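You operate a simulated robot arm through the tools that you are given. There is no shell and no other tool.

Carry out the task below with a simulated robot arm. There is one attempt and no reset: what you move stays moved.

TASK
Strip the wound sliver off the reel into its tray and zero the counter.
Fine: roller up and the sliver end back on the can before you pull the green reel knob; knob back, roller down after.

The check looks at the end state, three seconds after you hand in, the way a careful person would. Anything else that was tipped, shoved, dropped, spilled or broken makes it a failure.

THE ROBOT
A 7-joint arm with a two-finger parallel gripper, fixed in place. Base frame: the origin is at the foot of the arm, x ahead of it, y to its left, z up. Lengths are in m, angles in degrees, forces in N, time in s.
Its first joint turns from -166.0 to 166.0 degrees. Payload 4.4 kg.
Tool frame: the origin (TCP) lies between the finger pads and is the grasp point; the fingertips stand 0.023 m ahead of it; z points along the fingers, y is the line along which they close. Largest opening 0.094 m; finger width 0.038, thickness 0.01; the body of the gripper, 0.054 by 0.096 m, starts 0.039 m behind the TCP.
Orientation is that of the tool frame in the base frame, as a unit quaternion [w, x, y, z]. With the fingers straight down and closing along the base's y, the tool's x points along the base's -x, its y along +y and its z along -z.

THE INTERFACE
- The arm moves only by the tool jog_arm. Its argument "rows" is a list of rows, each a list of 7 numbers: the turn, a rotation vector about the tool's x, y, z in units of 180 degrees (1.0 is 180 degrees), then the shift along the tool's x, y, z in units of 150 mm (1.0 is 150 mm), then the closure in counts, from 0 (fully open) to 255 (shut). In form: [[ax, ay, az, x, y, z, fingers], ...]. A call has 1 to 20 rows; each row is the pose to reach, as a shift and turn from the pose commanded when the call began, along the tool's axes at that moment. A call with a number of a shift or a turn outside -1 to 1 is refused whole. A row lasts 0.2 s, in which the tool goes at most 0.05 m and 8.6 degrees; a call with a longer step from one row to the next is refused whole, and so is a gripper value outside its range. A pose out of reach is approached as far as the arm can. The call stops where the force on the tool passes 90 N (or 10 N more than at its start, if that is more) or the arm is blocked; 0.2 s more then pass. The fingers move at their own pace (about 0.072 m/s each) and stop on an object; they squeeze with about 34 N. The grip force told is the motor's: it shows also when the fingers shut on nothing. Time passes only in rows, and 0.2 s behind the last, so rows that repeat a pose let the fingers close. It gives the time, the measured TCP pose, the force on the tool (base axes), the opening and the grip force at its end, in the units of the frame above (readings bear some noise), with the torque about the TCP (base axes, N m) and any sound that the robot's microphone picked up.
- Cameras (640 x 400 px; columns grow to the right, rows downward): "scene" is fixed at [0.049, 0.5013, 1.5434]; the picture's right is [-0.30, -0.95, 0.00], its down [-0.59, 0.19, -0.79] and it looks along [0.75, -0.24, -0.62] (base axes); focal length 273 px, centre (320, 200). "wrist" rides on the gripper at [0.086, 0.016, -0.075] in the tool frame; the picture's right is [-0.18, 0.98, 0.00], its down [-0.58, -0.11, -0.81] and it looks along [-0.79, -0.15, 0.59] (tool axes); focal length 243 px, centre (320, 200). There is no depth. A picture from a camera that has moved, and an enlarged one, comes with that camera's place and axes in the base frame and with its lens.
- capture(camera): a new picture of that camera. The clock stands still meanwhile.
- zoom(camera, box): a new picture of the part [left, top, right, bottom] of that camera's present view, enlarged. The clock stands still meanwhile.
- job_done(): hands the job in; it is judged then, once.

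Places have to be worked out from the pictures, the camera data and where the tool is seen. Open the gripper and draw the arm clear of the work before you hand the job in, unless the task says otherwise.

The tools are called after "Emit:" by a JSON object that holds its "name" and its "arguments". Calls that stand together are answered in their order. jog_arm: Moves the arm, as the interface text tells. Its arguments: {"type":"object","properties":{"rows":{"type":"array","items":{"type":"array","items":{"type":"number"}}}},"required":["rows"]} The other tools are called the same way: capture (camera) takes a picture; zoom (camera, box) takes an enlarged picture of a part of a camera's view; job_done () hands the job in.

At the start:

```text
time: 0.0
tool_pos: [0.7093, 0.047, 1.315]
tcp_rot: [0.0, -0.001, 1.0, 0.0]
ft_force: [0.0, -0.3, 0.7]
ft_torque: [-0.01, -0.03, 0.0]
grip_width: 0.0942
grasp_force: 0.1
```

scene: 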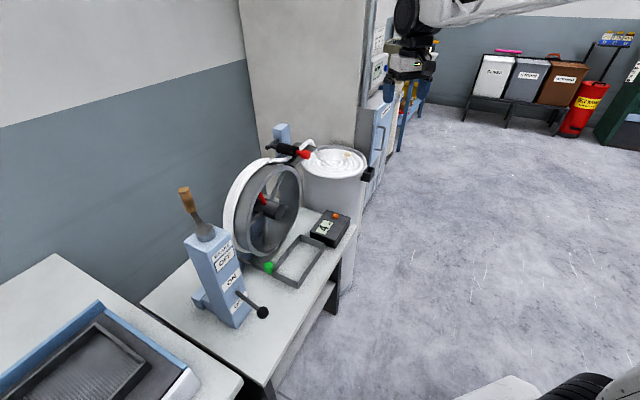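
wrist: 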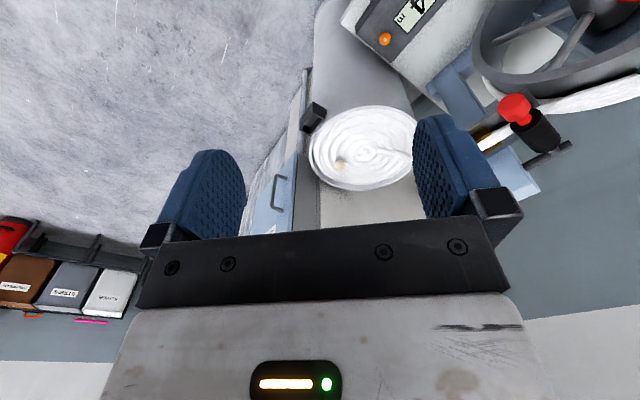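

I start by looking closely at the machine with zooms of both cameras.

Emit:
{"name": "zoom", "arguments": {"camera": "scene", "box": [170, 110, 390, 248]}}

Emit:
{"name": "zoom", "arguments": {"camera": "scene", "box": [160, 180, 370, 340]}}

Emit:
{"name": "zoom", "arguments": {"camera": "scene", "box": [225, 120, 325, 182]}}

Emit:
{"name": "zoom", "arguments": {"camera": "wrist", "box": [300, 0, 640, 212]}}

Emit:
{"name": "zoom", "arguments": {"camera": "scene", "box": [350, 0, 640, 180]}}

```text
2.90 times, centred on (280, 179) of scene
camera zoom: at [0.049, 0.5013, 1.5434], right [-0.3, -0.95, 0.0], down [-0.59, 0.19, -0.79], along [0.75, -0.24, -0.62], focal length 790 px, centre (436, 261)
```

zoom: 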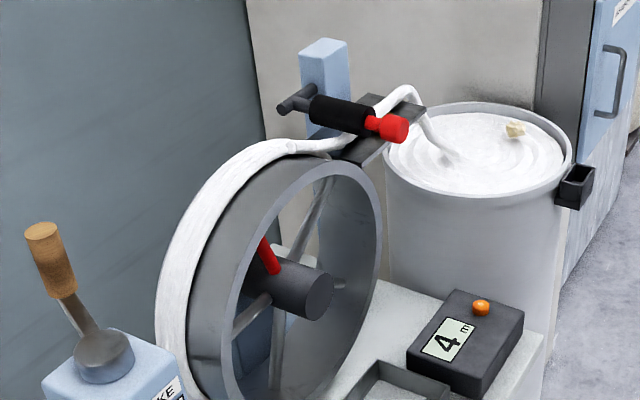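

```text
2.50 times, centred on (265, 260) of scene
camera zoom: at [0.049, 0.5013, 1.5434], right [-0.3, -0.95, 0.0], down [-0.59, 0.19, -0.79], along [0.75, -0.24, -0.62], focal length 682 px, centre (458, 50)
```

zoom: 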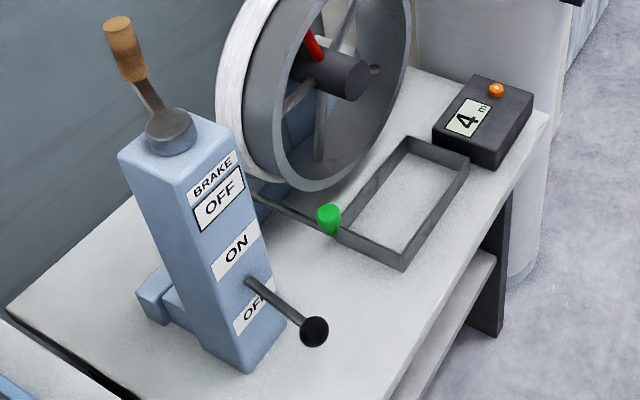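

```text
6.40 times, centred on (275, 151) of scene
camera zoom: at [0.049, 0.5013, 1.5434], right [-0.3, -0.95, 0.0], down [-0.59, 0.19, -0.79], along [0.75, -0.24, -0.62], focal length 1745 px, centre (608, 514)
```

zoom: 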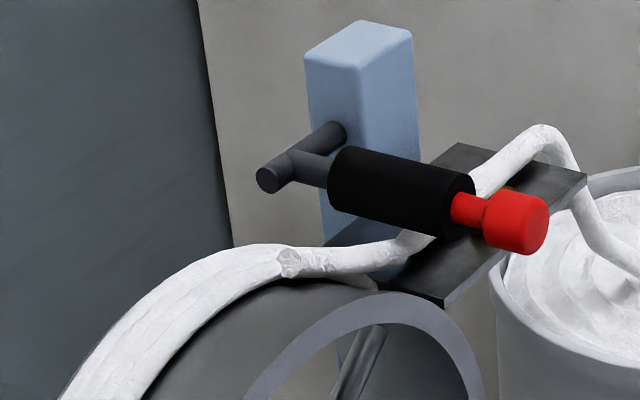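

```text
1.88 times, centred on (470, 106) of wrist
camera zoom: at [0.623, 0.0628, 1.3918], right [0.18, 0.98, 0.0], down [0.58, -0.11, 0.81], along [0.79, -0.15, -0.59], focal length 457 px, centre (38, 377)
```

zoom: 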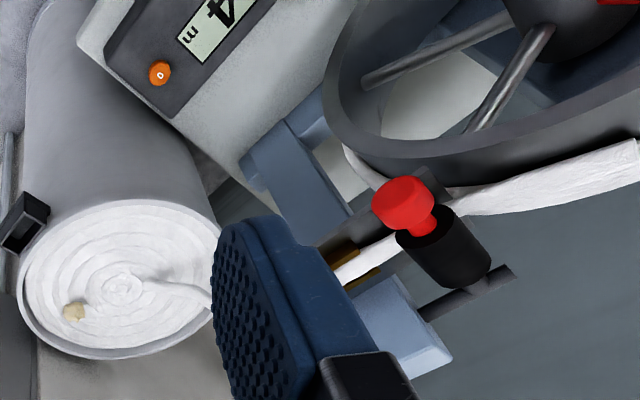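

```text
2.21 times, centred on (495, 90) of scene
camera zoom: at [0.049, 0.5013, 1.5434], right [-0.3, -0.95, 0.0], down [-0.59, 0.19, -0.79], along [0.75, -0.24, -0.62], focal length 602 px, centre (-66, 443)
```

zoom: 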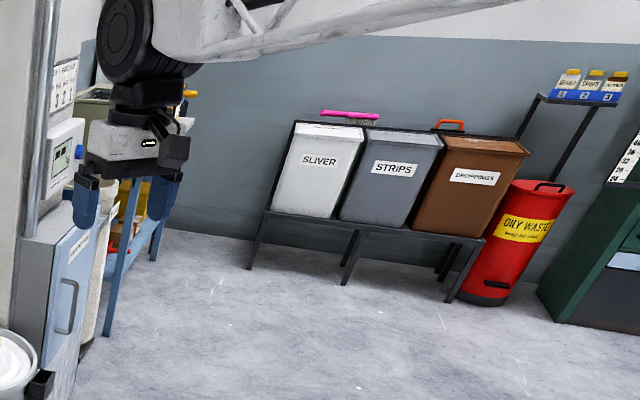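

The machine's table sits rotated about 45° to the base, with the reel, roller, counter and tray in front of me. I turn the wrist 45° and draw back at height so the wrist camera sees the machine's front.

Emit:
{"name": "jog_arm", "arguments": {"rows": [[0, 0, -0.042, 0.17, 0, 0, 0], [0, 0, -0.084, 0.34, 0, 0, 0], [0, 0, -0.126, 0.51, 0, 0, 0], [0, 0, -0.168, 0.68, 0, 0, 0], [0, 0, -0.21, 0.85, 0, 0, 0], [0, 0, -0.25, 1.0, 0, 0, 0]]}}

Emit:
{"name": "capture", "arguments": {"camera": "wrist"}}

Emit:
{"name": "capture", "arguments": {"camera": "scene"}}

```text
time: 1.4
tool_pos: [0.5587, 0.0462, 1.3163]
tcp_rot: [0.0, -0.383, 0.924, 0.0]
ft_force: [0.9, 0.3, 0.1]
ft_torque: [0.0, 0.02, -0.01]
grip_width: 0.0941
grasp_force: 0.1
```

```text
taken
camera wrist: at [0.4864, -0.0039, 1.3921], right [-0.57, 0.82, 0.0], down [0.49, 0.34, 0.81], along [0.66, 0.46, -0.59], focal length 243 px, centre (320, 200)
```

wrist: 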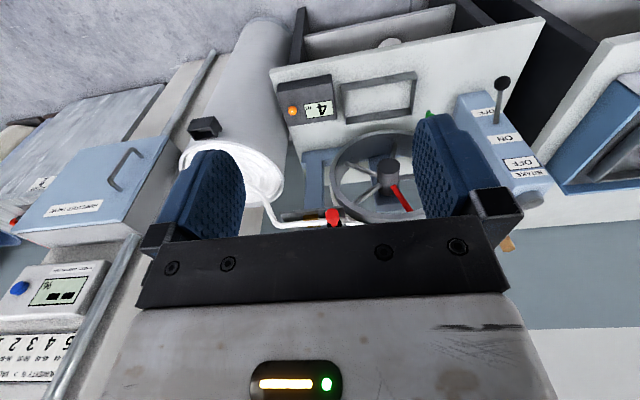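

```text
taken
```

scene: 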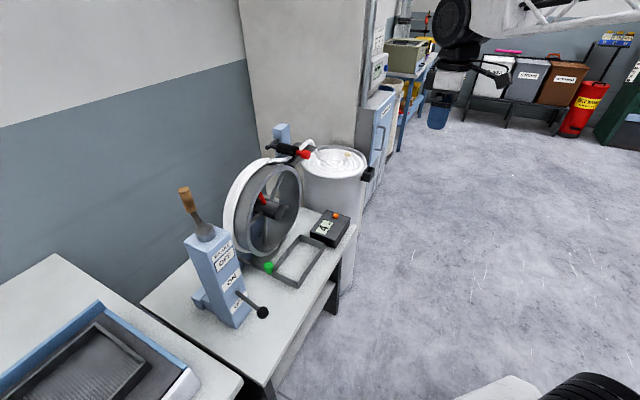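

The wrist camera now faces the machine front (upside down). I zoom in on the reel, guide and brake post.

Emit:
{"name": "zoom", "arguments": {"camera": "wrist", "box": [260, 60, 440, 240]}}

Emit:
{"name": "zoom", "arguments": {"camera": "wrist", "box": [400, 60, 560, 220]}}

Emit:
{"name": "zoom", "arguments": {"camera": "wrist", "box": [170, 80, 350, 240]}}

Emit:
{"name": "zoom", "arguments": {"camera": "wrist", "box": [0, 60, 200, 400]}}

```text
2.22 times, centred on (350, 150) of wrist
camera zoom: at [0.4864, -0.0039, 1.3921], right [-0.57, 0.82, 0.0], down [0.49, 0.34, 0.81], along [0.66, 0.46, -0.59], focal length 539 px, centre (253, 311)
```

zoom: 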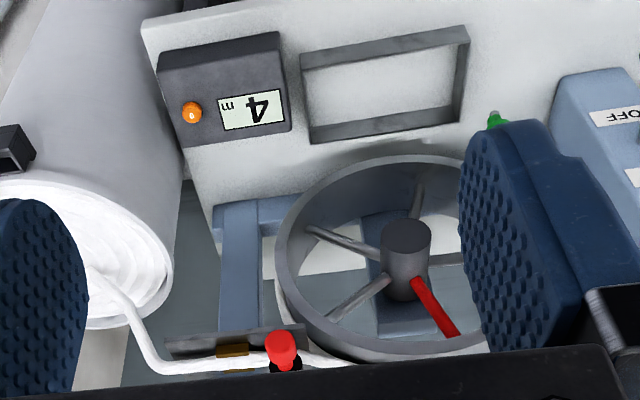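

```text
2.50 times, centred on (480, 140) of wrist
camera zoom: at [0.4864, -0.0039, 1.3921], right [-0.57, 0.82, 0.0], down [0.49, 0.34, 0.81], along [0.66, 0.46, -0.59], focal length 606 px, centre (-80, 350)
```

zoom: 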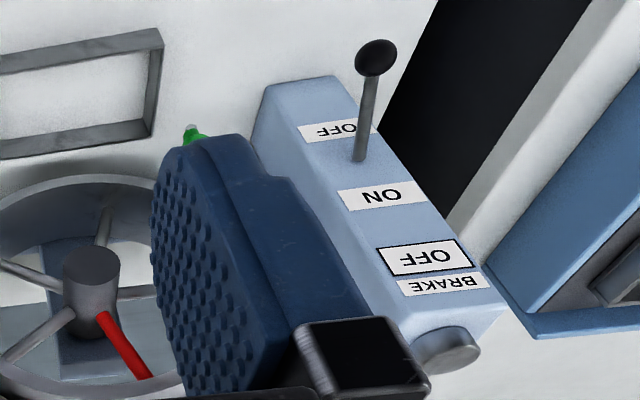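

```text
2.50 times, centred on (260, 160) of wrist
camera zoom: at [0.4864, -0.0039, 1.3921], right [-0.57, 0.82, 0.0], down [0.49, 0.34, 0.81], along [0.66, 0.46, -0.59], focal length 606 px, centre (470, 300)
```

zoom: 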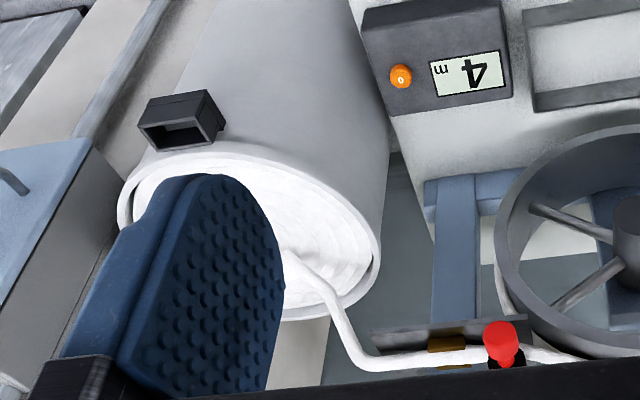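

```text
1.18 times, centred on (100, 230) of wrist
camera zoom: at [0.4864, -0.0039, 1.3921], right [-0.57, 0.82, 0.0], down [0.49, 0.34, 0.81], along [0.66, 0.46, -0.59], focal length 285 px, centre (579, 165)
```

zoom: 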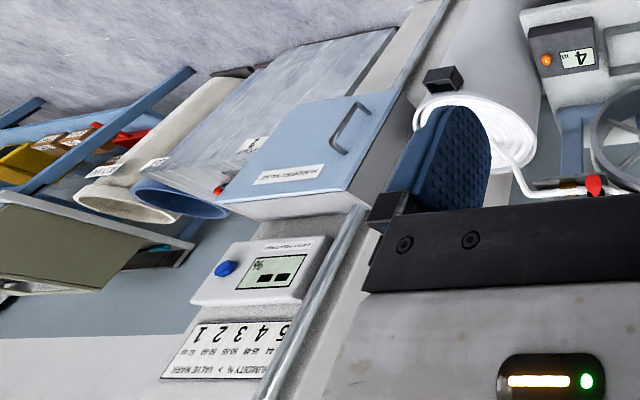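

The brake post, roller (red grip at about (0.86, 0.29, 1.09)), can top (about (1.09, 0.09, 0.89)) and counter button (about (0.876, 0.167, 0.757)) are roughly located. I lower straight down 0.15 m, still in front of the table, for a level look at the roller and sliver.

Emit:
{"name": "jog_arm", "arguments": {"rows": [[0, 0, 0, 0, 0, 0.25, 0], [0, 0, 0, 0, 0, 0.5, 0], [0, 0, 0, 0, 0, 0.75, 0], [0, 0, 0, 0, 0, 1.0, 0]]}}

Emit:
{"name": "capture", "arguments": {"camera": "wrist"}}

Emit:
{"name": "zoom", "arguments": {"camera": "wrist", "box": [200, 90, 440, 240]}}

```text
time: 2.4
tool_pos: [0.5593, 0.0477, 1.165]
tcp_rot: [0.0, -0.383, 0.924, 0.0]
ft_force: [0.0, -0.4, 0.4]
ft_torque: [0.01, -0.01, 0.03]
grip_width: 0.0941
grasp_force: 0.0
```

```text
taken
camera wrist: at [0.487, -0.003, 1.2414], right [-0.56, 0.83, 0.0], down [0.49, 0.33, 0.81], along [0.67, 0.46, -0.59], focal length 243 px, centre (320, 200)
```

wrist: 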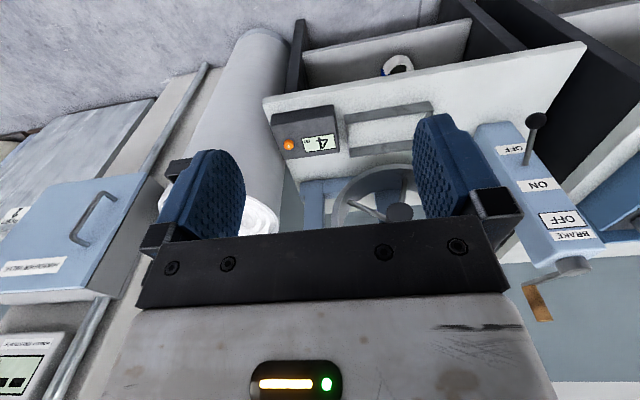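

```text
2.67 times, centred on (320, 165) of wrist
camera zoom: at [0.487, -0.003, 1.2414], right [-0.56, 0.83, 0.0], down [0.49, 0.33, 0.81], along [0.67, 0.46, -0.59], focal length 647 px, centre (320, 293)
```

zoom: 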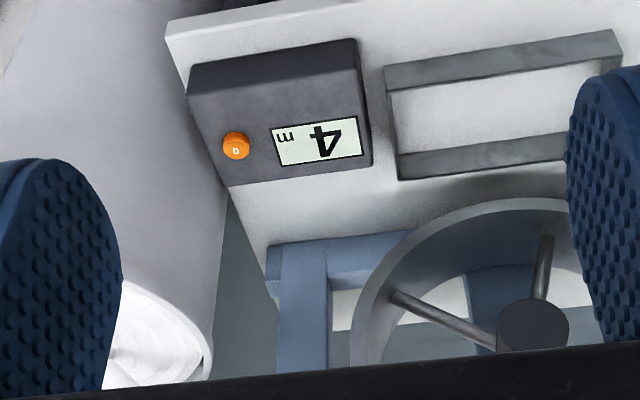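

The gripper bar hides the upper part at this height. I raise and move closer in so the roller and sliver show between the fingers from above.

Emit:
{"name": "jog_arm", "arguments": {"rows": [[0, 0, 0, 0, 0, -0.3, 0], [0, 0, 0, 0, 0, -0.6, 0], [0, 0, 0, -0.1, 0, -0.9, 0], [0, 0, 0, -0.3, -0.1, -1.0, 0], [0, 0, 0, -0.5, -0.15, -1.0, 0]]}}

Emit:
{"name": "jog_arm", "arguments": {"rows": [[0, 0, 0, -0.1, -0.1, -0.2, 0], [0, 0, 0, -0.3, -0.15, -0.4, 0]]}}

Emit:
{"name": "capture", "arguments": {"camera": "wrist"}}

Emit:
{"name": "zoom", "arguments": {"camera": "wrist", "box": [240, 60, 430, 220]}}

```text
time: 3.6
tool_pos: [0.6295, 0.0845, 1.3176]
tcp_rot: [0.0, -0.382, 0.924, 0.001]
ft_force: [-0.4, -0.3, -0.1]
ft_torque: [-0.03, -0.01, -0.03]
grip_width: 0.094
grasp_force: 0.0
```

```text
time: 4.2
tool_pos: [0.6746, 0.1002, 1.3775]
tcp_rot: [0.001, -0.383, 0.924, 0.0]
ft_force: [-0.4, 0.2, 0.6]
ft_torque: [0.0, -0.02, 0.0]
grip_width: 0.094
grasp_force: 0.2
```

```text
taken
camera wrist: at [0.6029, 0.0499, 1.4522], right [-0.56, 0.83, 0.0], down [0.49, 0.33, 0.81], along [0.67, 0.46, -0.59], focal length 243 px, centre (320, 200)
```

wrist: 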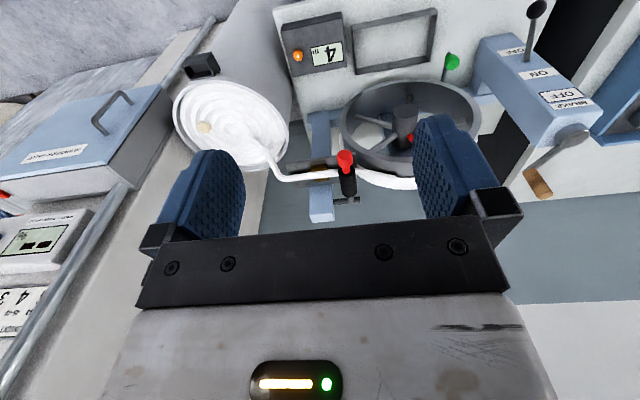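

```text
2.50 times, centred on (335, 140) of wrist
camera zoom: at [0.6029, 0.0499, 1.4522], right [-0.56, 0.83, 0.0], down [0.49, 0.33, 0.81], along [0.67, 0.46, -0.59], focal length 606 px, centre (282, 350)
```

zoom: 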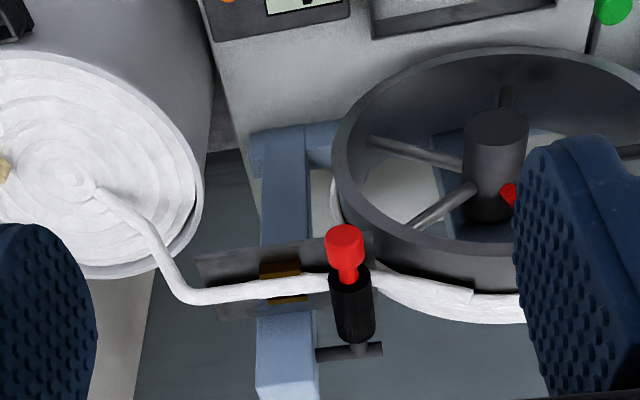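

Good view: roller axis runs along the depth direction with its pivot rod behind at about (0.97, 0.39, 1.09), and the sliver passes over a guide plate under the roller. I zoom tighter to see the sliver junction.

Emit:
{"name": "zoom", "arguments": {"camera": "wrist", "box": [300, 130, 420, 210]}}

Emit:
{"name": "zoom", "arguments": {"camera": "wrist", "box": [400, 30, 520, 130]}}

Emit:
{"name": "zoom", "arguments": {"camera": "wrist", "box": [160, 40, 300, 180]}}

Emit:
{"name": "zoom", "arguments": {"camera": "scene", "box": [250, 180, 310, 280]}}

Emit:
{"name": "zoom", "arguments": {"camera": "scene", "box": [255, 130, 315, 170]}}

```text
5.00 times, centred on (360, 170) of wrist
camera zoom: at [0.6029, 0.0499, 1.4522], right [-0.56, 0.83, 0.0], down [0.49, 0.33, 0.81], along [0.67, 0.46, -0.59], focal length 1213 px, centre (120, 350)
```

zoom: 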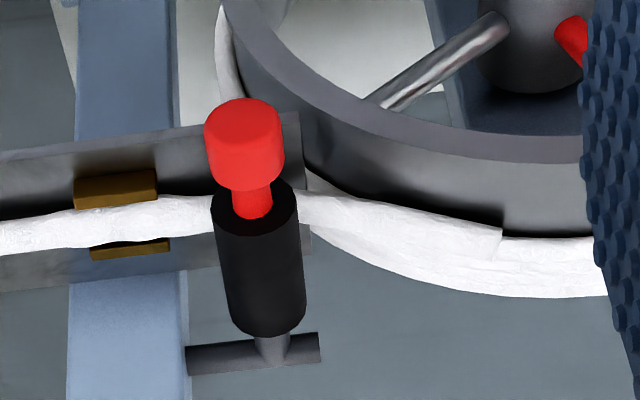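

```text
4.00 times, centred on (460, 80) of wrist
camera zoom: at [0.6029, 0.0499, 1.4522], right [-0.56, 0.83, 0.0], down [0.49, 0.33, 0.81], along [0.67, 0.46, -0.59], focal length 970 px, centre (-240, 680)
```

zoom: 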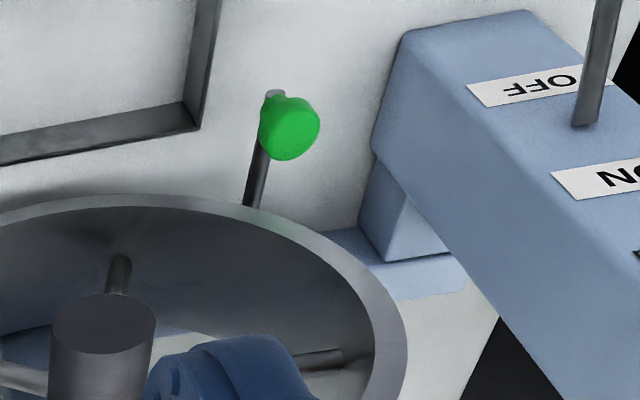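

```text
2.86 times, centred on (230, 110) of wrist
camera zoom: at [0.6029, 0.0499, 1.4522], right [-0.56, 0.83, 0.0], down [0.49, 0.33, 0.81], along [0.67, 0.46, -0.59], focal length 693 px, centre (577, 457)
```

zoom: 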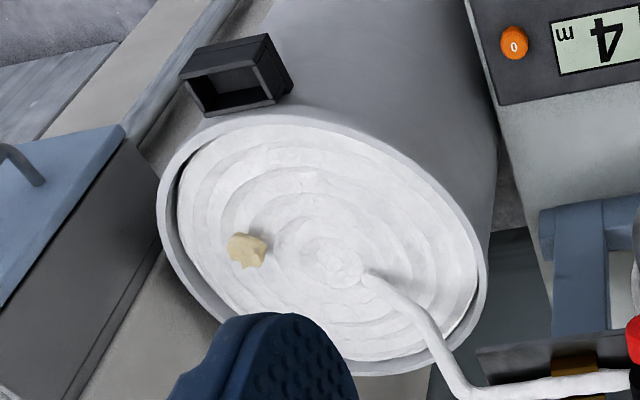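

```text
4.00 times, centred on (280, 230) of scene
camera zoom: at [0.049, 0.5013, 1.5434], right [-0.3, -0.95, 0.0], down [-0.59, 0.19, -0.79], along [0.75, -0.24, -0.62], focal length 1090 px, centre (480, 80)
```

zoom: 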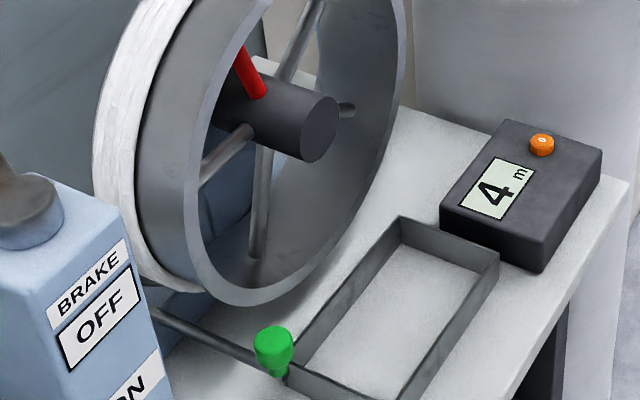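

```text
10.00 times, centred on (285, 150) of scene
camera zoom: at [0.049, 0.5013, 1.5434], right [-0.3, -0.95, 0.0], down [-0.59, 0.19, -0.79], along [0.75, -0.24, -0.62], focal length 2726 px, centre (670, 700)
```

zoom: 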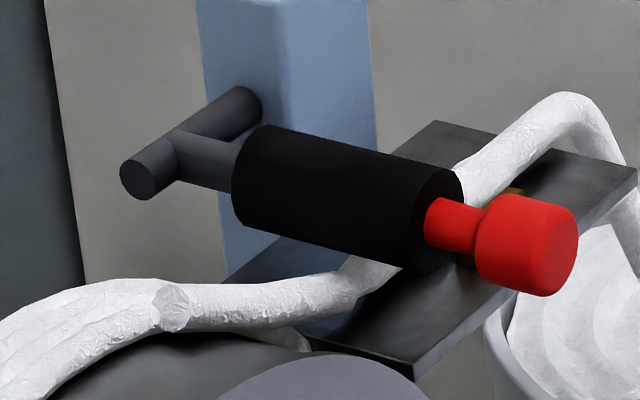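

The red roller grip centre triangulates to about (0.865, 0.292, 1.088), free of the guide plate's front edge. I move over it in stages with the fingers partly closed, stopping short and high to check alignment.

Emit:
{"name": "jog_arm", "arguments": {"rows": [[0, 0, 0, -0.25, 0, 0.1, 92], [0, 0, 0, -0.5, 0, 0.25, 92], [0, 0, 0, -0.75, 0, 0.4, 92], [0, 0, 0, -0.95, 0, 0.5, 92]]}}

Emit:
{"name": "capture", "arguments": {"camera": "wrist"}}

Emit:
{"name": "capture", "arguments": {"camera": "scene"}}

```text
time: 5.2
tool_pos: [0.7762, 0.202, 1.301]
tcp_rot: [0.0, -0.383, 0.924, 0.0]
ft_force: [-0.5, -0.3, 0.8]
ft_torque: [-0.04, -0.02, 0.0]
grip_width: 0.0601
grasp_force: 0.0
```

```text
taken
camera wrist: at [0.7042, 0.1509, 1.3771], right [-0.56, 0.83, 0.0], down [0.49, 0.33, 0.81], along [0.67, 0.46, -0.59], focal length 243 px, centre (320, 200)
```

wrist: 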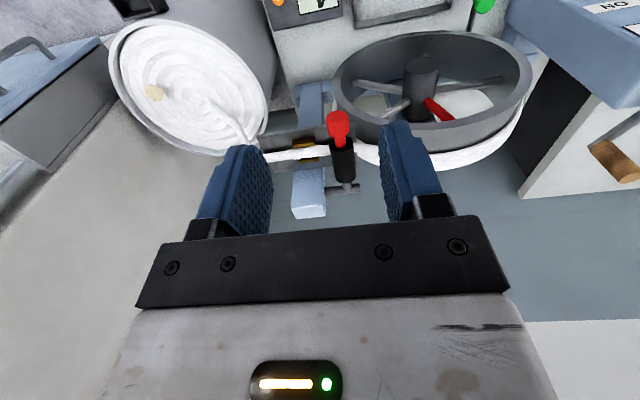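

```text
taken
```

scene: 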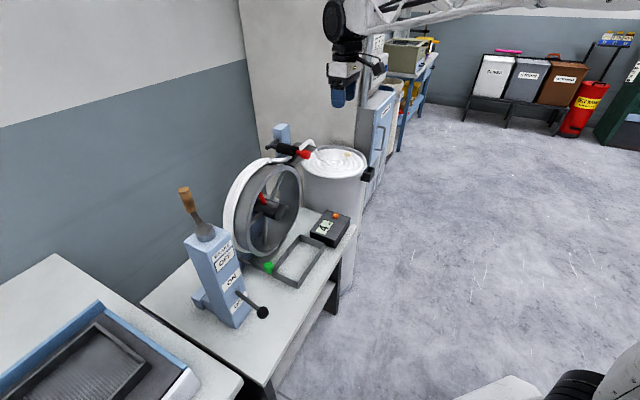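

The grip's position re-confirms at about (0.866, 0.294, 1.089). I move directly above it at z≈1.16 and look again.

Emit:
{"name": "jog_arm", "arguments": {"rows": [[0, 0, 0, -0.25, 0, 0.1, 92], [0, 0, 0, -0.5, 0, 0.3, 92], [0, 0, 0, -0.7, 0.01, 0.55, 92], [0, 0, 0, -0.823, 0.01, 0.8, 92], [0, 0, 0, -0.823, 0.01, 0.93, 92]]}}

Emit:
{"name": "capture", "arguments": {"camera": "wrist"}}

Emit:
{"name": "zoom", "arguments": {"camera": "scene", "box": [240, 80, 360, 180]}}

```text
time: 6.4
tool_pos: [0.8623, 0.2902, 1.1611]
tcp_rot: [0.0, -0.383, 0.924, 0.0]
ft_force: [0.2, 0.8, 0.5]
ft_torque: [0.03, 0.02, 0.04]
grip_width: 0.0603
grasp_force: 0.1
```

```text
taken
camera wrist: at [0.7903, 0.2393, 1.2375], right [-0.56, 0.83, 0.0], down [0.49, 0.33, 0.81], along [0.67, 0.46, -0.59], focal length 243 px, centre (320, 200)
```

wrist: 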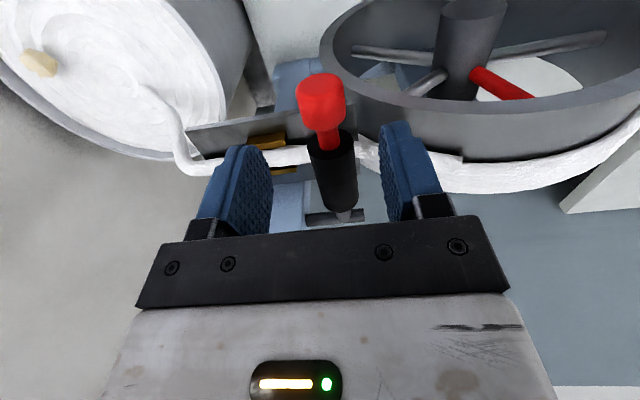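

```text
4.00 times, centred on (300, 130) of scene
camera zoom: at [0.049, 0.5013, 1.5434], right [-0.3, -0.95, 0.0], down [-0.59, 0.19, -0.79], along [0.75, -0.24, -0.62], focal length 1090 px, centre (400, 480)
```

zoom: 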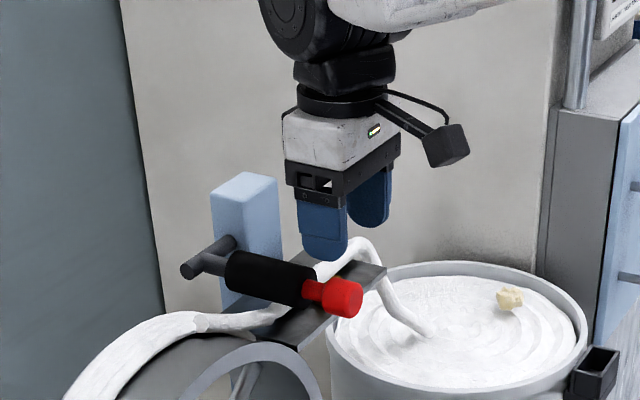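

The grip is centred between the fingers in both views. I descend to the grip and close, watching the force.

Emit:
{"name": "jog_arm", "arguments": {"rows": [[0, 0, 0, 0, 0, 0.15, 92], [0, 0, 0, 0, 0, 0.3, 92], [0, 0, 0, 0, 0, 0.45, 92]]}}

Emit:
{"name": "capture", "arguments": {"camera": "wrist"}}

Emit:
{"name": "zoom", "arguments": {"camera": "scene", "box": [250, 110, 340, 170]}}

```text
time: 7.2
tool_pos: [0.8633, 0.2895, 1.0939]
tcp_rot: [-0.001, -0.383, 0.924, 0.0]
ft_force: [0.4, 0.0, 0.1]
ft_torque: [-0.02, -0.01, 0.01]
grip_width: 0.06
grasp_force: 0.0
```

```text
taken
camera wrist: at [0.7899, 0.2388, 1.1694], right [-0.56, 0.83, 0.0], down [0.49, 0.33, 0.81], along [0.67, 0.46, -0.59], focal length 243 px, centre (320, 200)
```

wrist: 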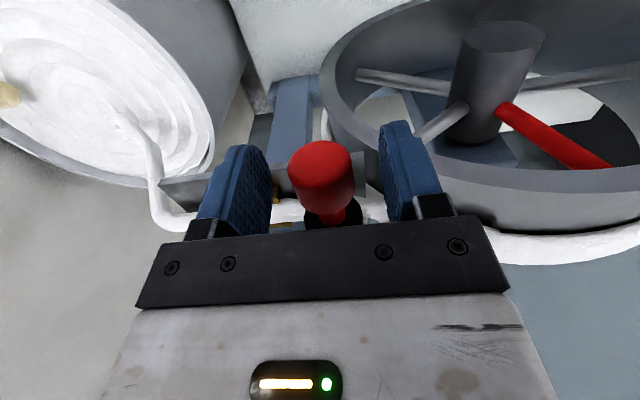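

```text
6.67 times, centred on (295, 140) of scene
camera zoom: at [0.049, 0.5013, 1.5434], right [-0.3, -0.95, 0.0], down [-0.59, 0.19, -0.79], along [0.75, -0.24, -0.62], focal length 1817 px, centre (487, 600)
```

zoom: 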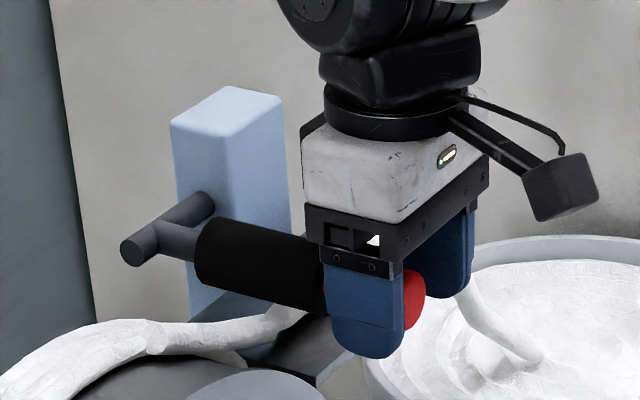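

The grip sits between the pads. I close on it.

Emit:
{"name": "jog_arm", "arguments": {"rows": [[0, 0, 0, 0, 0, 0, 255], [0, 0, 0, 0, 0, 0, 255], [0, 0, 0, 0, 0, 0, 255]]}}

```text
time: 8.0
tool_pos: [0.8621, 0.2894, 1.093]
tcp_rot: [0.0, -0.383, 0.924, 0.0]
ft_force: [0.4, 0.5, -3.2]
ft_torque: [-0.17, 0.09, -0.19]
grip_width: 0.0313
grasp_force: 44.6
```

Held (31 mm). I test the lift along a 150 mm radius arc about the rear rod, 20° first, letting the grip pivot between the pads.

Emit:
{"name": "jog_arm", "arguments": {"rows": [[0, 0, 0, -0.002, 0, -0.06, 255], [0, 0, 0, -0.0075, 0, -0.122, 255], [0, 0, 0, -0.017, 0, -0.182, 255], [0, 0, 0, -0.03, 0, -0.242, 255], [0, 0, 0, -0.06, 0, -0.342, 255]]}}

Emit:
{"name": "zoom", "arguments": {"camera": "scene", "box": [250, 90, 340, 170]}}

```text
time: 9.2
tool_pos: [0.8693, 0.2966, 1.1459]
tcp_rot: [-0.001, -0.382, 0.924, 0.001]
ft_force: [-8.0, 3.5, -9.8]
ft_torque: [-0.95, 1.02, -0.24]
grip_width: 0.0314
grasp_force: 45.0
```

```text
5.00 times, centred on (295, 130) of scene
camera zoom: at [0.049, 0.5013, 1.5434], right [-0.3, -0.95, 0.0], down [-0.59, 0.19, -0.79], along [0.75, -0.24, -0.62], focal length 1363 px, centre (445, 550)
```

zoom: 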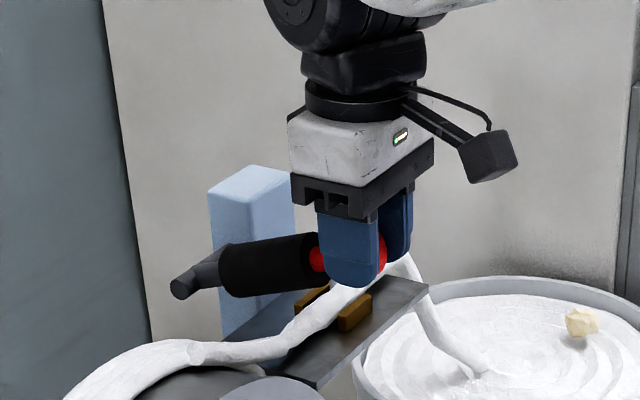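

The roller swings up about the rear rod as expected and the sliver is freed. I continue the arc toward 50°.

Emit:
{"name": "jog_arm", "arguments": {"rows": [[0, 0, 0, -0.035, 0, -0.08, 255], [0, 0, 0, -0.074, 0, -0.158, 255], [0, 0, 0, -0.122, 0, -0.232, 255], [0, 0, 0, -0.174, 0, -0.301, 255], [0, 0, 0, -0.234, 0, -0.365, 255], [0, 0, 0, -0.297, 0, -0.424, 255]]}}

Emit:
{"name": "zoom", "arguments": {"camera": "scene", "box": [250, 80, 350, 170]}}

```text
time: 10.6
tool_pos: [0.8998, 0.3277, 1.2093]
tcp_rot: [0.0, -0.382, 0.924, 0.0]
ft_force: [-19.3, -2.4, 2.7]
ft_torque: [-0.81, 1.17, 0.22]
grip_width: 0.0315
grasp_force: 45.1
```

```text
4.44 times, centred on (300, 125) of scene
camera zoom: at [0.049, 0.5013, 1.5434], right [-0.3, -0.95, 0.0], down [-0.59, 0.19, -0.79], along [0.75, -0.24, -0.62], focal length 1212 px, centre (409, 533)
```

zoom: 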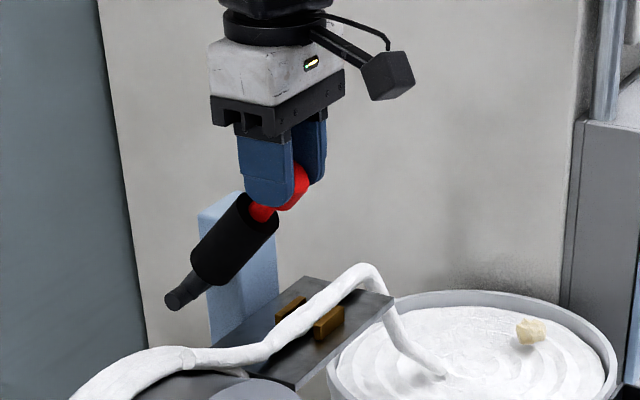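

Some radial force has built up (my arc is slightly tight), so I open the radius a little and continue to about 70°.

Emit:
{"name": "jog_arm", "arguments": {"rows": [[0, 0, 0, -0.02, 0, -0.045, 255], [0, 0, 0, -0.07, 0, -0.09, 255], [0, 0, 0, -0.128, 0, -0.126, 255], [0, 0, 0, -0.205, 0, -0.17, 255], [0, 0, 0, -0.291, 0, -0.202, 255]]}}

Emit:
{"name": "zoom", "arguments": {"camera": "scene", "box": [250, 80, 350, 170]}}

```text
time: 11.8
tool_pos: [0.9319, 0.3593, 1.2398]
tcp_rot: [0.001, -0.383, 0.924, 0.0]
ft_force: [-15.1, 0.3, -1.4]
ft_torque: [-0.68, 1.47, 0.26]
grip_width: 0.0314
grasp_force: 45.1
```

```text
4.44 times, centred on (300, 125) of scene
camera zoom: at [0.049, 0.5013, 1.5434], right [-0.3, -0.95, 0.0], down [-0.59, 0.19, -0.79], along [0.75, -0.24, -0.62], focal length 1212 px, centre (409, 533)
```

zoom: 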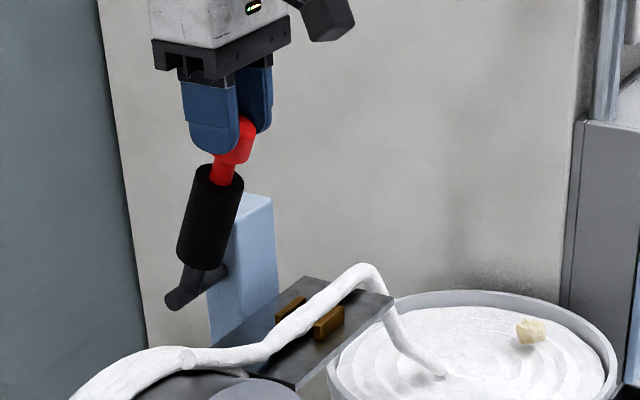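

Roller at roughly 70–75°. I take it on toward upright so it can rest, watching for a stop.

Emit:
{"name": "jog_arm", "arguments": {"rows": [[0, 0, 0, -0.05, 0, -0.015, 255], [0, 0, 0, -0.1, 0, -0.03, 255], [0, 0, 0, -0.15, 0, -0.042, 255], [0, 0, 0, -0.2, 0, -0.05, 255], [0, 0, 0, -0.262, 0, -0.058, 255]]}}

Emit:
{"name": "zoom", "arguments": {"camera": "scene", "box": [250, 80, 350, 170]}}

```text
time: 13.0
tool_pos: [0.9578, 0.3849, 1.2474]
tcp_rot: [0.0, -0.382, 0.924, 0.001]
ft_force: [-39.2, -12.7, 8.0]
ft_torque: [-0.44, 0.18, -0.06]
grip_width: 0.0321
grasp_force: 45.0
```

```text
4.44 times, centred on (300, 125) of scene
camera zoom: at [0.049, 0.5013, 1.5434], right [-0.3, -0.95, 0.0], down [-0.59, 0.19, -0.79], along [0.75, -0.24, -0.62], focal length 1212 px, centre (409, 533)
```

zoom: 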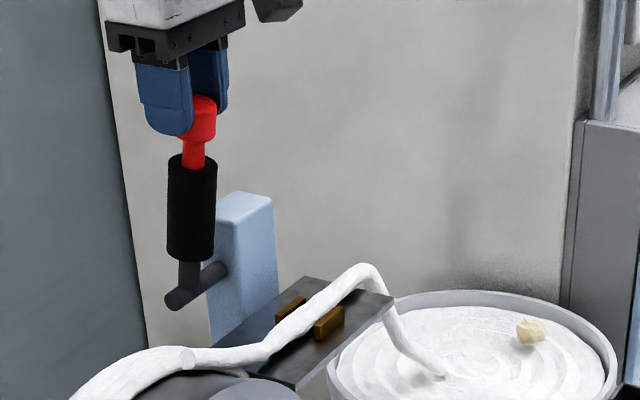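

The roller is upright and pressing on what seems a stop. I ease back 5 mm, open the fingers and see whether it stays.

Emit:
{"name": "jog_arm", "arguments": {"rows": [[0, 0, 0, 0.035, 0, 0, 255], [0, 0, 0, 0.035, 0, 0, 255], [0, 0, 0, 0.035, 0, 0, 170], [0, 0, 0, 0.035, 0, 0, 120], [0, 0, 0, 0.035, 0, 0, 120]]}}

Emit:
{"name": "zoom", "arguments": {"camera": "scene", "box": [250, 80, 350, 170]}}

Emit:
{"name": "capture", "arguments": {"camera": "wrist"}}

```text
time: 14.2
tool_pos: [0.9567, 0.3822, 1.247]
tcp_rot: [0.0, -0.382, 0.924, 0.0]
ft_force: [1.0, 0.1, 0.3]
ft_torque: [0.02, 0.01, -0.02]
grip_width: 0.0498
grasp_force: 0.1
```

```text
4.44 times, centred on (300, 125) of scene
camera zoom: at [0.049, 0.5013, 1.5434], right [-0.3, -0.95, 0.0], down [-0.59, 0.19, -0.79], along [0.75, -0.24, -0.62], focal length 1212 px, centre (409, 533)
```

zoom: 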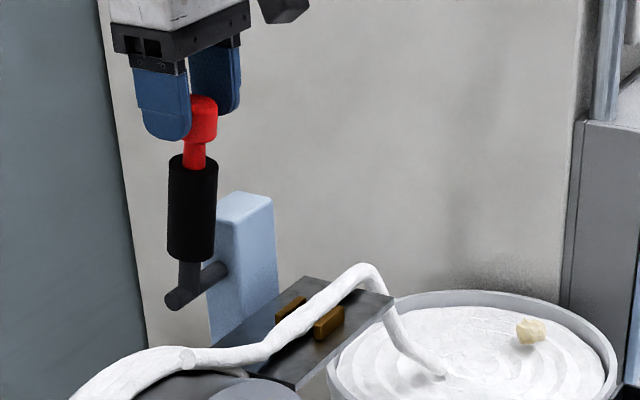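

```text
taken
camera wrist: at [0.8832, 0.3318, 1.3234], right [-0.56, 0.83, 0.0], down [0.49, 0.33, 0.81], along [0.67, 0.46, -0.59], focal length 243 px, centre (320, 200)
```

wrist: 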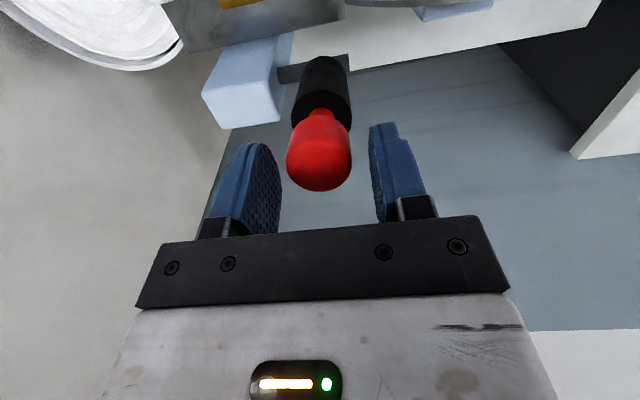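

The roller stays upright by itself. I lift clear, open and draw back to look at the sliver strand from above.

Emit:
{"name": "jog_arm", "arguments": {"rows": [[0, 0, 0, 0, 0, -0.15, 100], [0, 0, 0, 0, 0, -0.35, 100], [0, 0, 0, 0, 0, -0.5, 60], [0, 0, 0, 0.25, 0, -0.5, 60], [0, 0, 0, 0.5, 0, -0.5, 60], [0, 0, 0, 0.75, 0, -0.5, 60], [0, 0, 0, 1.0, 0, -0.45, 60]]}}

Emit:
{"name": "capture", "arguments": {"camera": "wrist"}}

Emit:
{"name": "zoom", "arguments": {"camera": "scene", "box": [230, 90, 370, 190]}}

```text
time: 15.8
tool_pos: [0.8474, 0.2765, 1.3133]
tcp_rot: [0.0, -0.383, 0.924, 0.0]
ft_force: [0.1, 0.3, -0.7]
ft_torque: [0.02, 0.02, 0.0]
grip_width: 0.0718
grasp_force: 0.0
```

```text
taken
camera wrist: at [0.7761, 0.2257, 1.3899], right [-0.56, 0.83, 0.0], down [0.49, 0.33, 0.81], along [0.66, 0.46, -0.59], focal length 243 px, centre (320, 200)
```

wrist: 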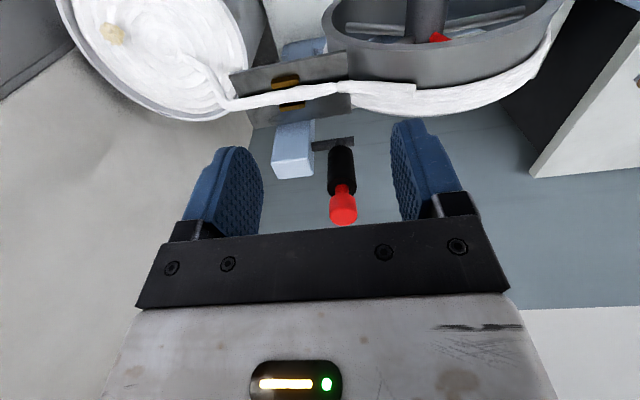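

```text
4.00 times, centred on (300, 140) of scene
camera zoom: at [0.049, 0.5013, 1.5434], right [-0.3, -0.95, 0.0], down [-0.59, 0.19, -0.79], along [0.75, -0.24, -0.62], focal length 1090 px, centre (400, 440)
```

zoom: 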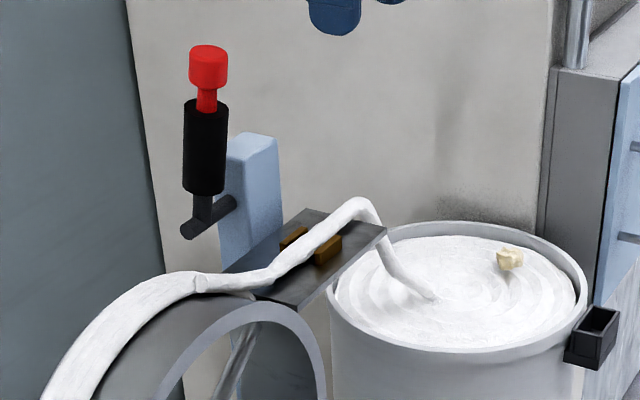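

I zoom on the strand between guide plate and reel to find where it can be taken.

Emit:
{"name": "zoom", "arguments": {"camera": "wrist", "box": [190, 40, 440, 150]}}

Emit:
{"name": "zoom", "arguments": {"camera": "scene", "box": [265, 140, 325, 180]}}

```text
2.56 times, centred on (315, 95) of wrist
camera zoom: at [0.7761, 0.2257, 1.3899], right [-0.56, 0.83, 0.0], down [0.49, 0.33, 0.81], along [0.66, 0.46, -0.59], focal length 621 px, centre (333, 469)
```

zoom: 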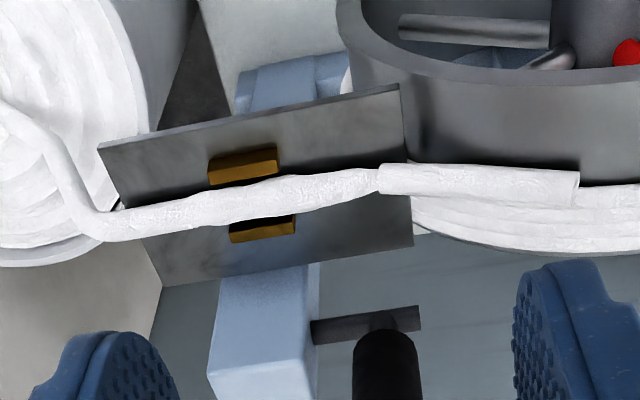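

```text
10.00 times, centred on (295, 160) of scene
camera zoom: at [0.049, 0.5013, 1.5434], right [-0.3, -0.95, 0.0], down [-0.59, 0.19, -0.79], along [0.75, -0.24, -0.62], focal length 2726 px, centre (570, 600)
```

zoom: 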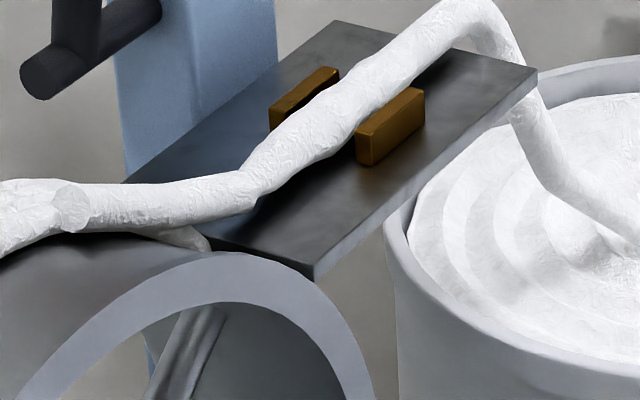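

The can-side strand (A) lies between brass guides and tapers at the nip point near (0.909, 0.347); there's a ~45 mm bare stretch left of the guides to grip it. I turn the wrist 90° (closing along depth) while moving above that spot, staying above the upright roller.

Emit:
{"name": "jog_arm", "arguments": {"rows": [[0, 0, 0.045, -0.05, -0.01, 0, 60], [0, 0, 0.09, -0.1, -0.02, 0, 60], [0, 0, 0.135, -0.15, -0.03, 0, 60], [0, 0, 0.18, -0.2, -0.04, 0, 60], [0, 0, 0.225, -0.25, -0.05, 0, 60], [0, 0, 0.27, -0.3, -0.06, 0, 60], [0, 0, 0.315, -0.35, -0.07, 0, 60], [0, 0, 0.36, -0.4, -0.08, 0, 60], [0, 0, 0.405, -0.45, -0.09, 0, 60], [0, 0, 0.45, -0.52, -0.1, 0, 60], [0, 0, 0.48, -0.58, -0.103, 0, 60], [0, 0, 0.5, -0.61, -0.103, 0, 60]]}}

Emit:
{"name": "capture", "arguments": {"camera": "wrist"}}

Emit:
{"name": "zoom", "arguments": {"camera": "scene", "box": [230, 60, 390, 180]}}

```text
time: 18.4
tool_pos: [0.9243, 0.3303, 1.3159]
tcp_rot: [0.001, 0.383, 0.924, 0.0]
ft_force: [-0.2, 0.1, -0.4]
ft_torque: [-0.03, -0.03, 0.01]
grip_width: 0.072
grasp_force: 0.1
```

```text
taken
camera wrist: at [0.8758, 0.4023, 1.3913], right [0.83, 0.56, 0.0], down [0.33, -0.49, 0.81], along [0.45, -0.67, -0.59], focal length 243 px, centre (320, 200)
```

wrist: 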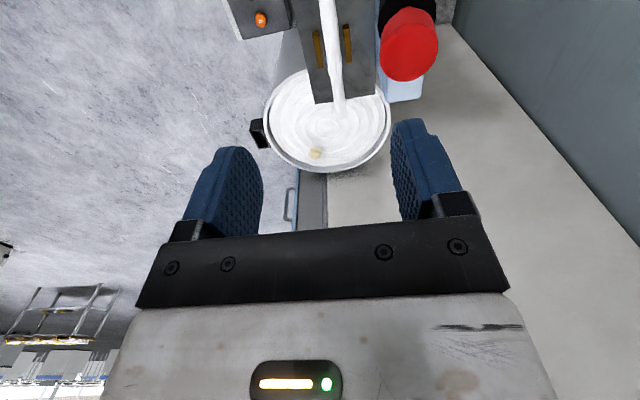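

```text
3.33 times, centred on (310, 120) of scene
camera zoom: at [0.049, 0.5013, 1.5434], right [-0.3, -0.95, 0.0], down [-0.59, 0.19, -0.79], along [0.75, -0.24, -0.62], focal length 909 px, centre (353, 467)
```

zoom: 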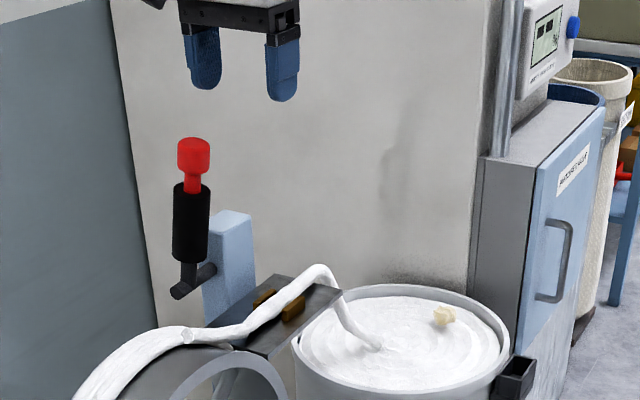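

The strand runs at about D-line 0.89 with the guides' near ends just clear of the finger width. I narrow the fingers, lean the hand 5° away from the roller, and descend part way.

Emit:
{"name": "jog_arm", "arguments": {"rows": [[-0.01, 0, 0, 0.01, 0.01, 0.1, 146], [-0.02, 0, 0, 0.027, 0.02, 0.3, 146], [-0.028, 0, 0, 0.027, 0.02, 0.5, 146], [-0.028, 0, 0, 0.027, 0.02, 0.75, 146], [-0.028, 0, 0, 0.027, 0.02, 1.0, 146]]}}

Emit:
{"name": "capture", "arguments": {"camera": "wrist"}}

Emit:
{"name": "zoom", "arguments": {"camera": "scene", "box": [250, 80, 350, 170]}}

```text
time: 19.6
tool_pos: [0.9266, 0.3346, 1.198]
tcp_rot: [0.028, 0.382, 0.922, 0.052]
ft_force: [-0.6, -2.0, 7.8]
ft_torque: [0.55, -0.17, 0.04]
grip_width: 0.0402
grasp_force: 0.1
stopped in row 5: the force on the tool passed its limit at 118 N (the readings are from after the stop); the commanded pose is now the measured one
```

```text
taken
camera wrist: at [0.8698, 0.4009, 1.2745], right [0.82, 0.56, 0.12], down [0.26, -0.55, 0.79], along [0.51, -0.62, -0.6], focal length 243 px, centre (320, 200)
```

wrist: 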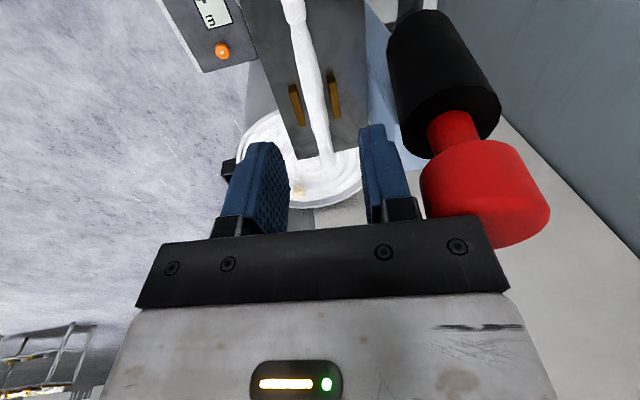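

```text
4.44 times, centred on (300, 125) of scene
camera zoom: at [0.049, 0.5013, 1.5434], right [-0.3, -0.95, 0.0], down [-0.59, 0.19, -0.79], along [0.75, -0.24, -0.62], focal length 1212 px, centre (409, 533)
```

zoom: 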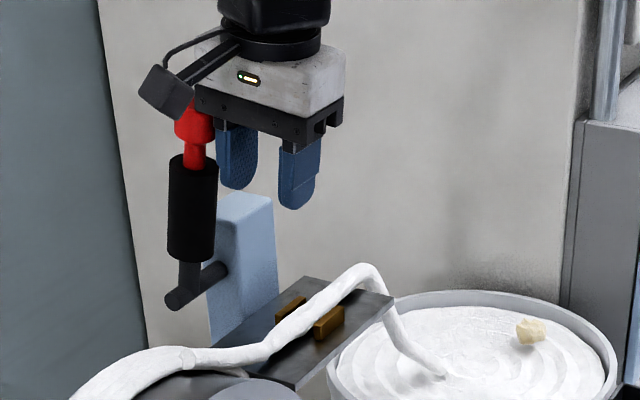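

The gripper body touched the top of the upright roller's red grip (which leans slightly toward me); nothing appears displaced. I back straight up, move away, and tilt the hand more so it leans clear of the roller.

Emit:
{"name": "jog_arm", "arguments": {"rows": [[0, 0, 0, 0, 0.02, -0.17, 146], [0, 0, 0, 0, 0.05, -0.42, 146], [0, 0, 0, 0, 0.078, -0.662, 146], [-0.02, 0, 0, 0, -0.1, -0.68, 146], [-0.0406, 0, 0, 0, -0.25, -0.7, 146]]}}

Emit:
{"name": "capture", "arguments": {"camera": "wrist"}}

Emit:
{"name": "zoom", "arguments": {"camera": "scene", "box": [230, 80, 370, 190]}}

```text
time: 20.8
tool_pos: [0.8899, 0.3011, 1.2956]
tcp_rot: [0.051, 0.38, 0.917, 0.109]
ft_force: [-0.6, -0.3, -0.7]
ft_torque: [0.04, 0.02, 0.01]
grip_width: 0.0402
grasp_force: 0.2
```

```text
taken
camera wrist: at [0.8274, 0.3597, 1.3723], right [0.8, 0.55, 0.24], down [0.19, -0.62, 0.76], along [0.56, -0.57, -0.6], focal length 243 px, centre (320, 200)
```

wrist: 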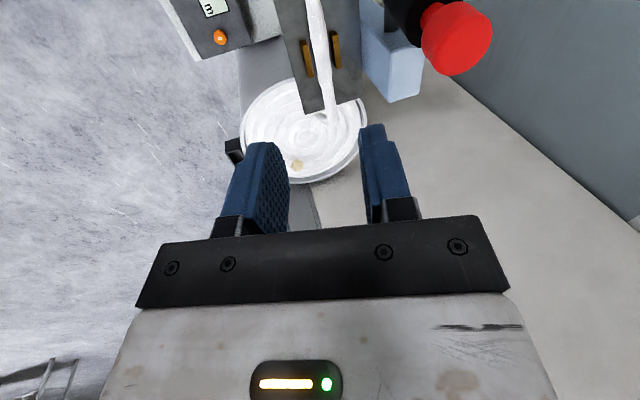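

```text
3.64 times, centred on (300, 135) of scene
camera zoom: at [0.049, 0.5013, 1.5434], right [-0.3, -0.95, 0.0], down [-0.59, 0.19, -0.79], along [0.75, -0.24, -0.62], focal length 991 px, centre (393, 436)
```

zoom: 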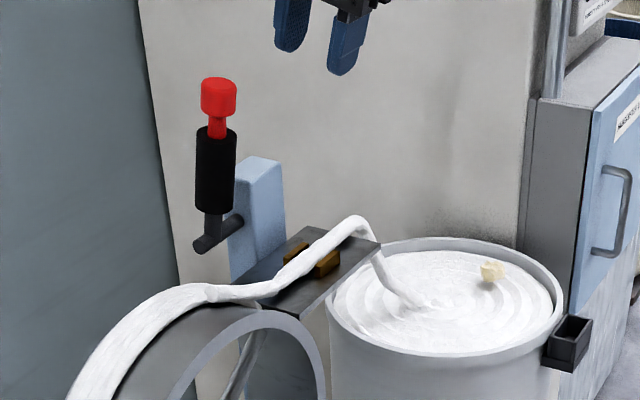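

Roller still upright as before. The hand now leans 14°; I approach along the tool axis toward the strand, stopping about 3 cm short.

Emit:
{"name": "jog_arm", "arguments": {"rows": [[0, 0, 0, 0, 0, 0.25, 146], [0, 0, 0, 0, 0, 0.5, 146], [0, 0, 0, 0, -0.01, 0.75, 146], [0, 0, 0, 0, -0.02, 0.95, 146]]}}

Emit:
{"name": "capture", "arguments": {"camera": "wrist"}}

Emit:
{"name": "zoom", "arguments": {"camera": "scene", "box": [250, 80, 350, 170]}}

```text
time: 21.8
tool_pos: [0.9125, 0.3208, 1.1579]
tcp_rot: [0.052, 0.379, 0.917, 0.109]
ft_force: [0.5, 0.5, 0.9]
ft_torque: [0.01, 0.01, 0.02]
grip_width: 0.0401
grasp_force: 0.1
```

```text
taken
camera wrist: at [0.8506, 0.3806, 1.2344], right [0.8, 0.55, 0.24], down [0.19, -0.62, 0.76], along [0.56, -0.57, -0.6], focal length 243 px, centre (320, 200)
```

wrist: 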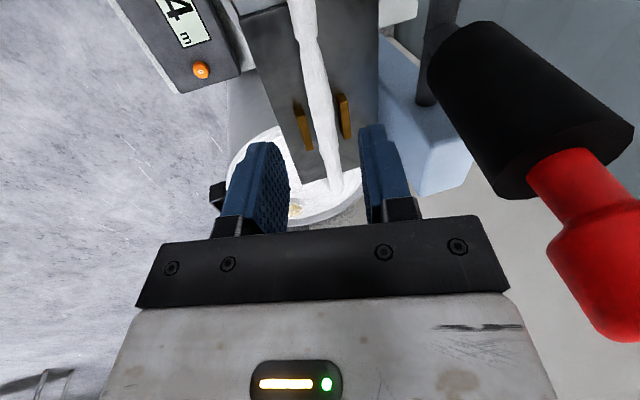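

```text
4.44 times, centred on (300, 125) of scene
camera zoom: at [0.049, 0.5013, 1.5434], right [-0.3, -0.95, 0.0], down [-0.59, 0.19, -0.79], along [0.75, -0.24, -0.62], focal length 1212 px, centre (409, 533)
```

zoom: 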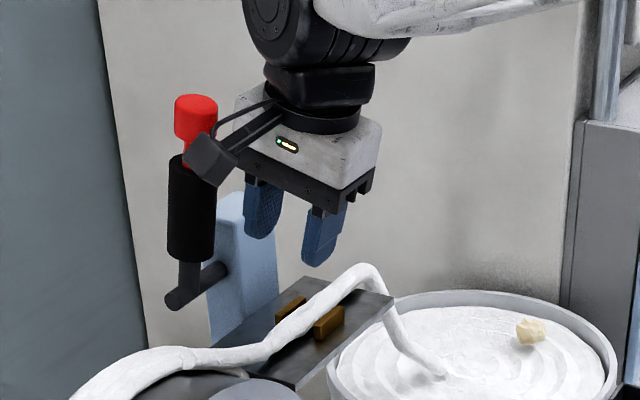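

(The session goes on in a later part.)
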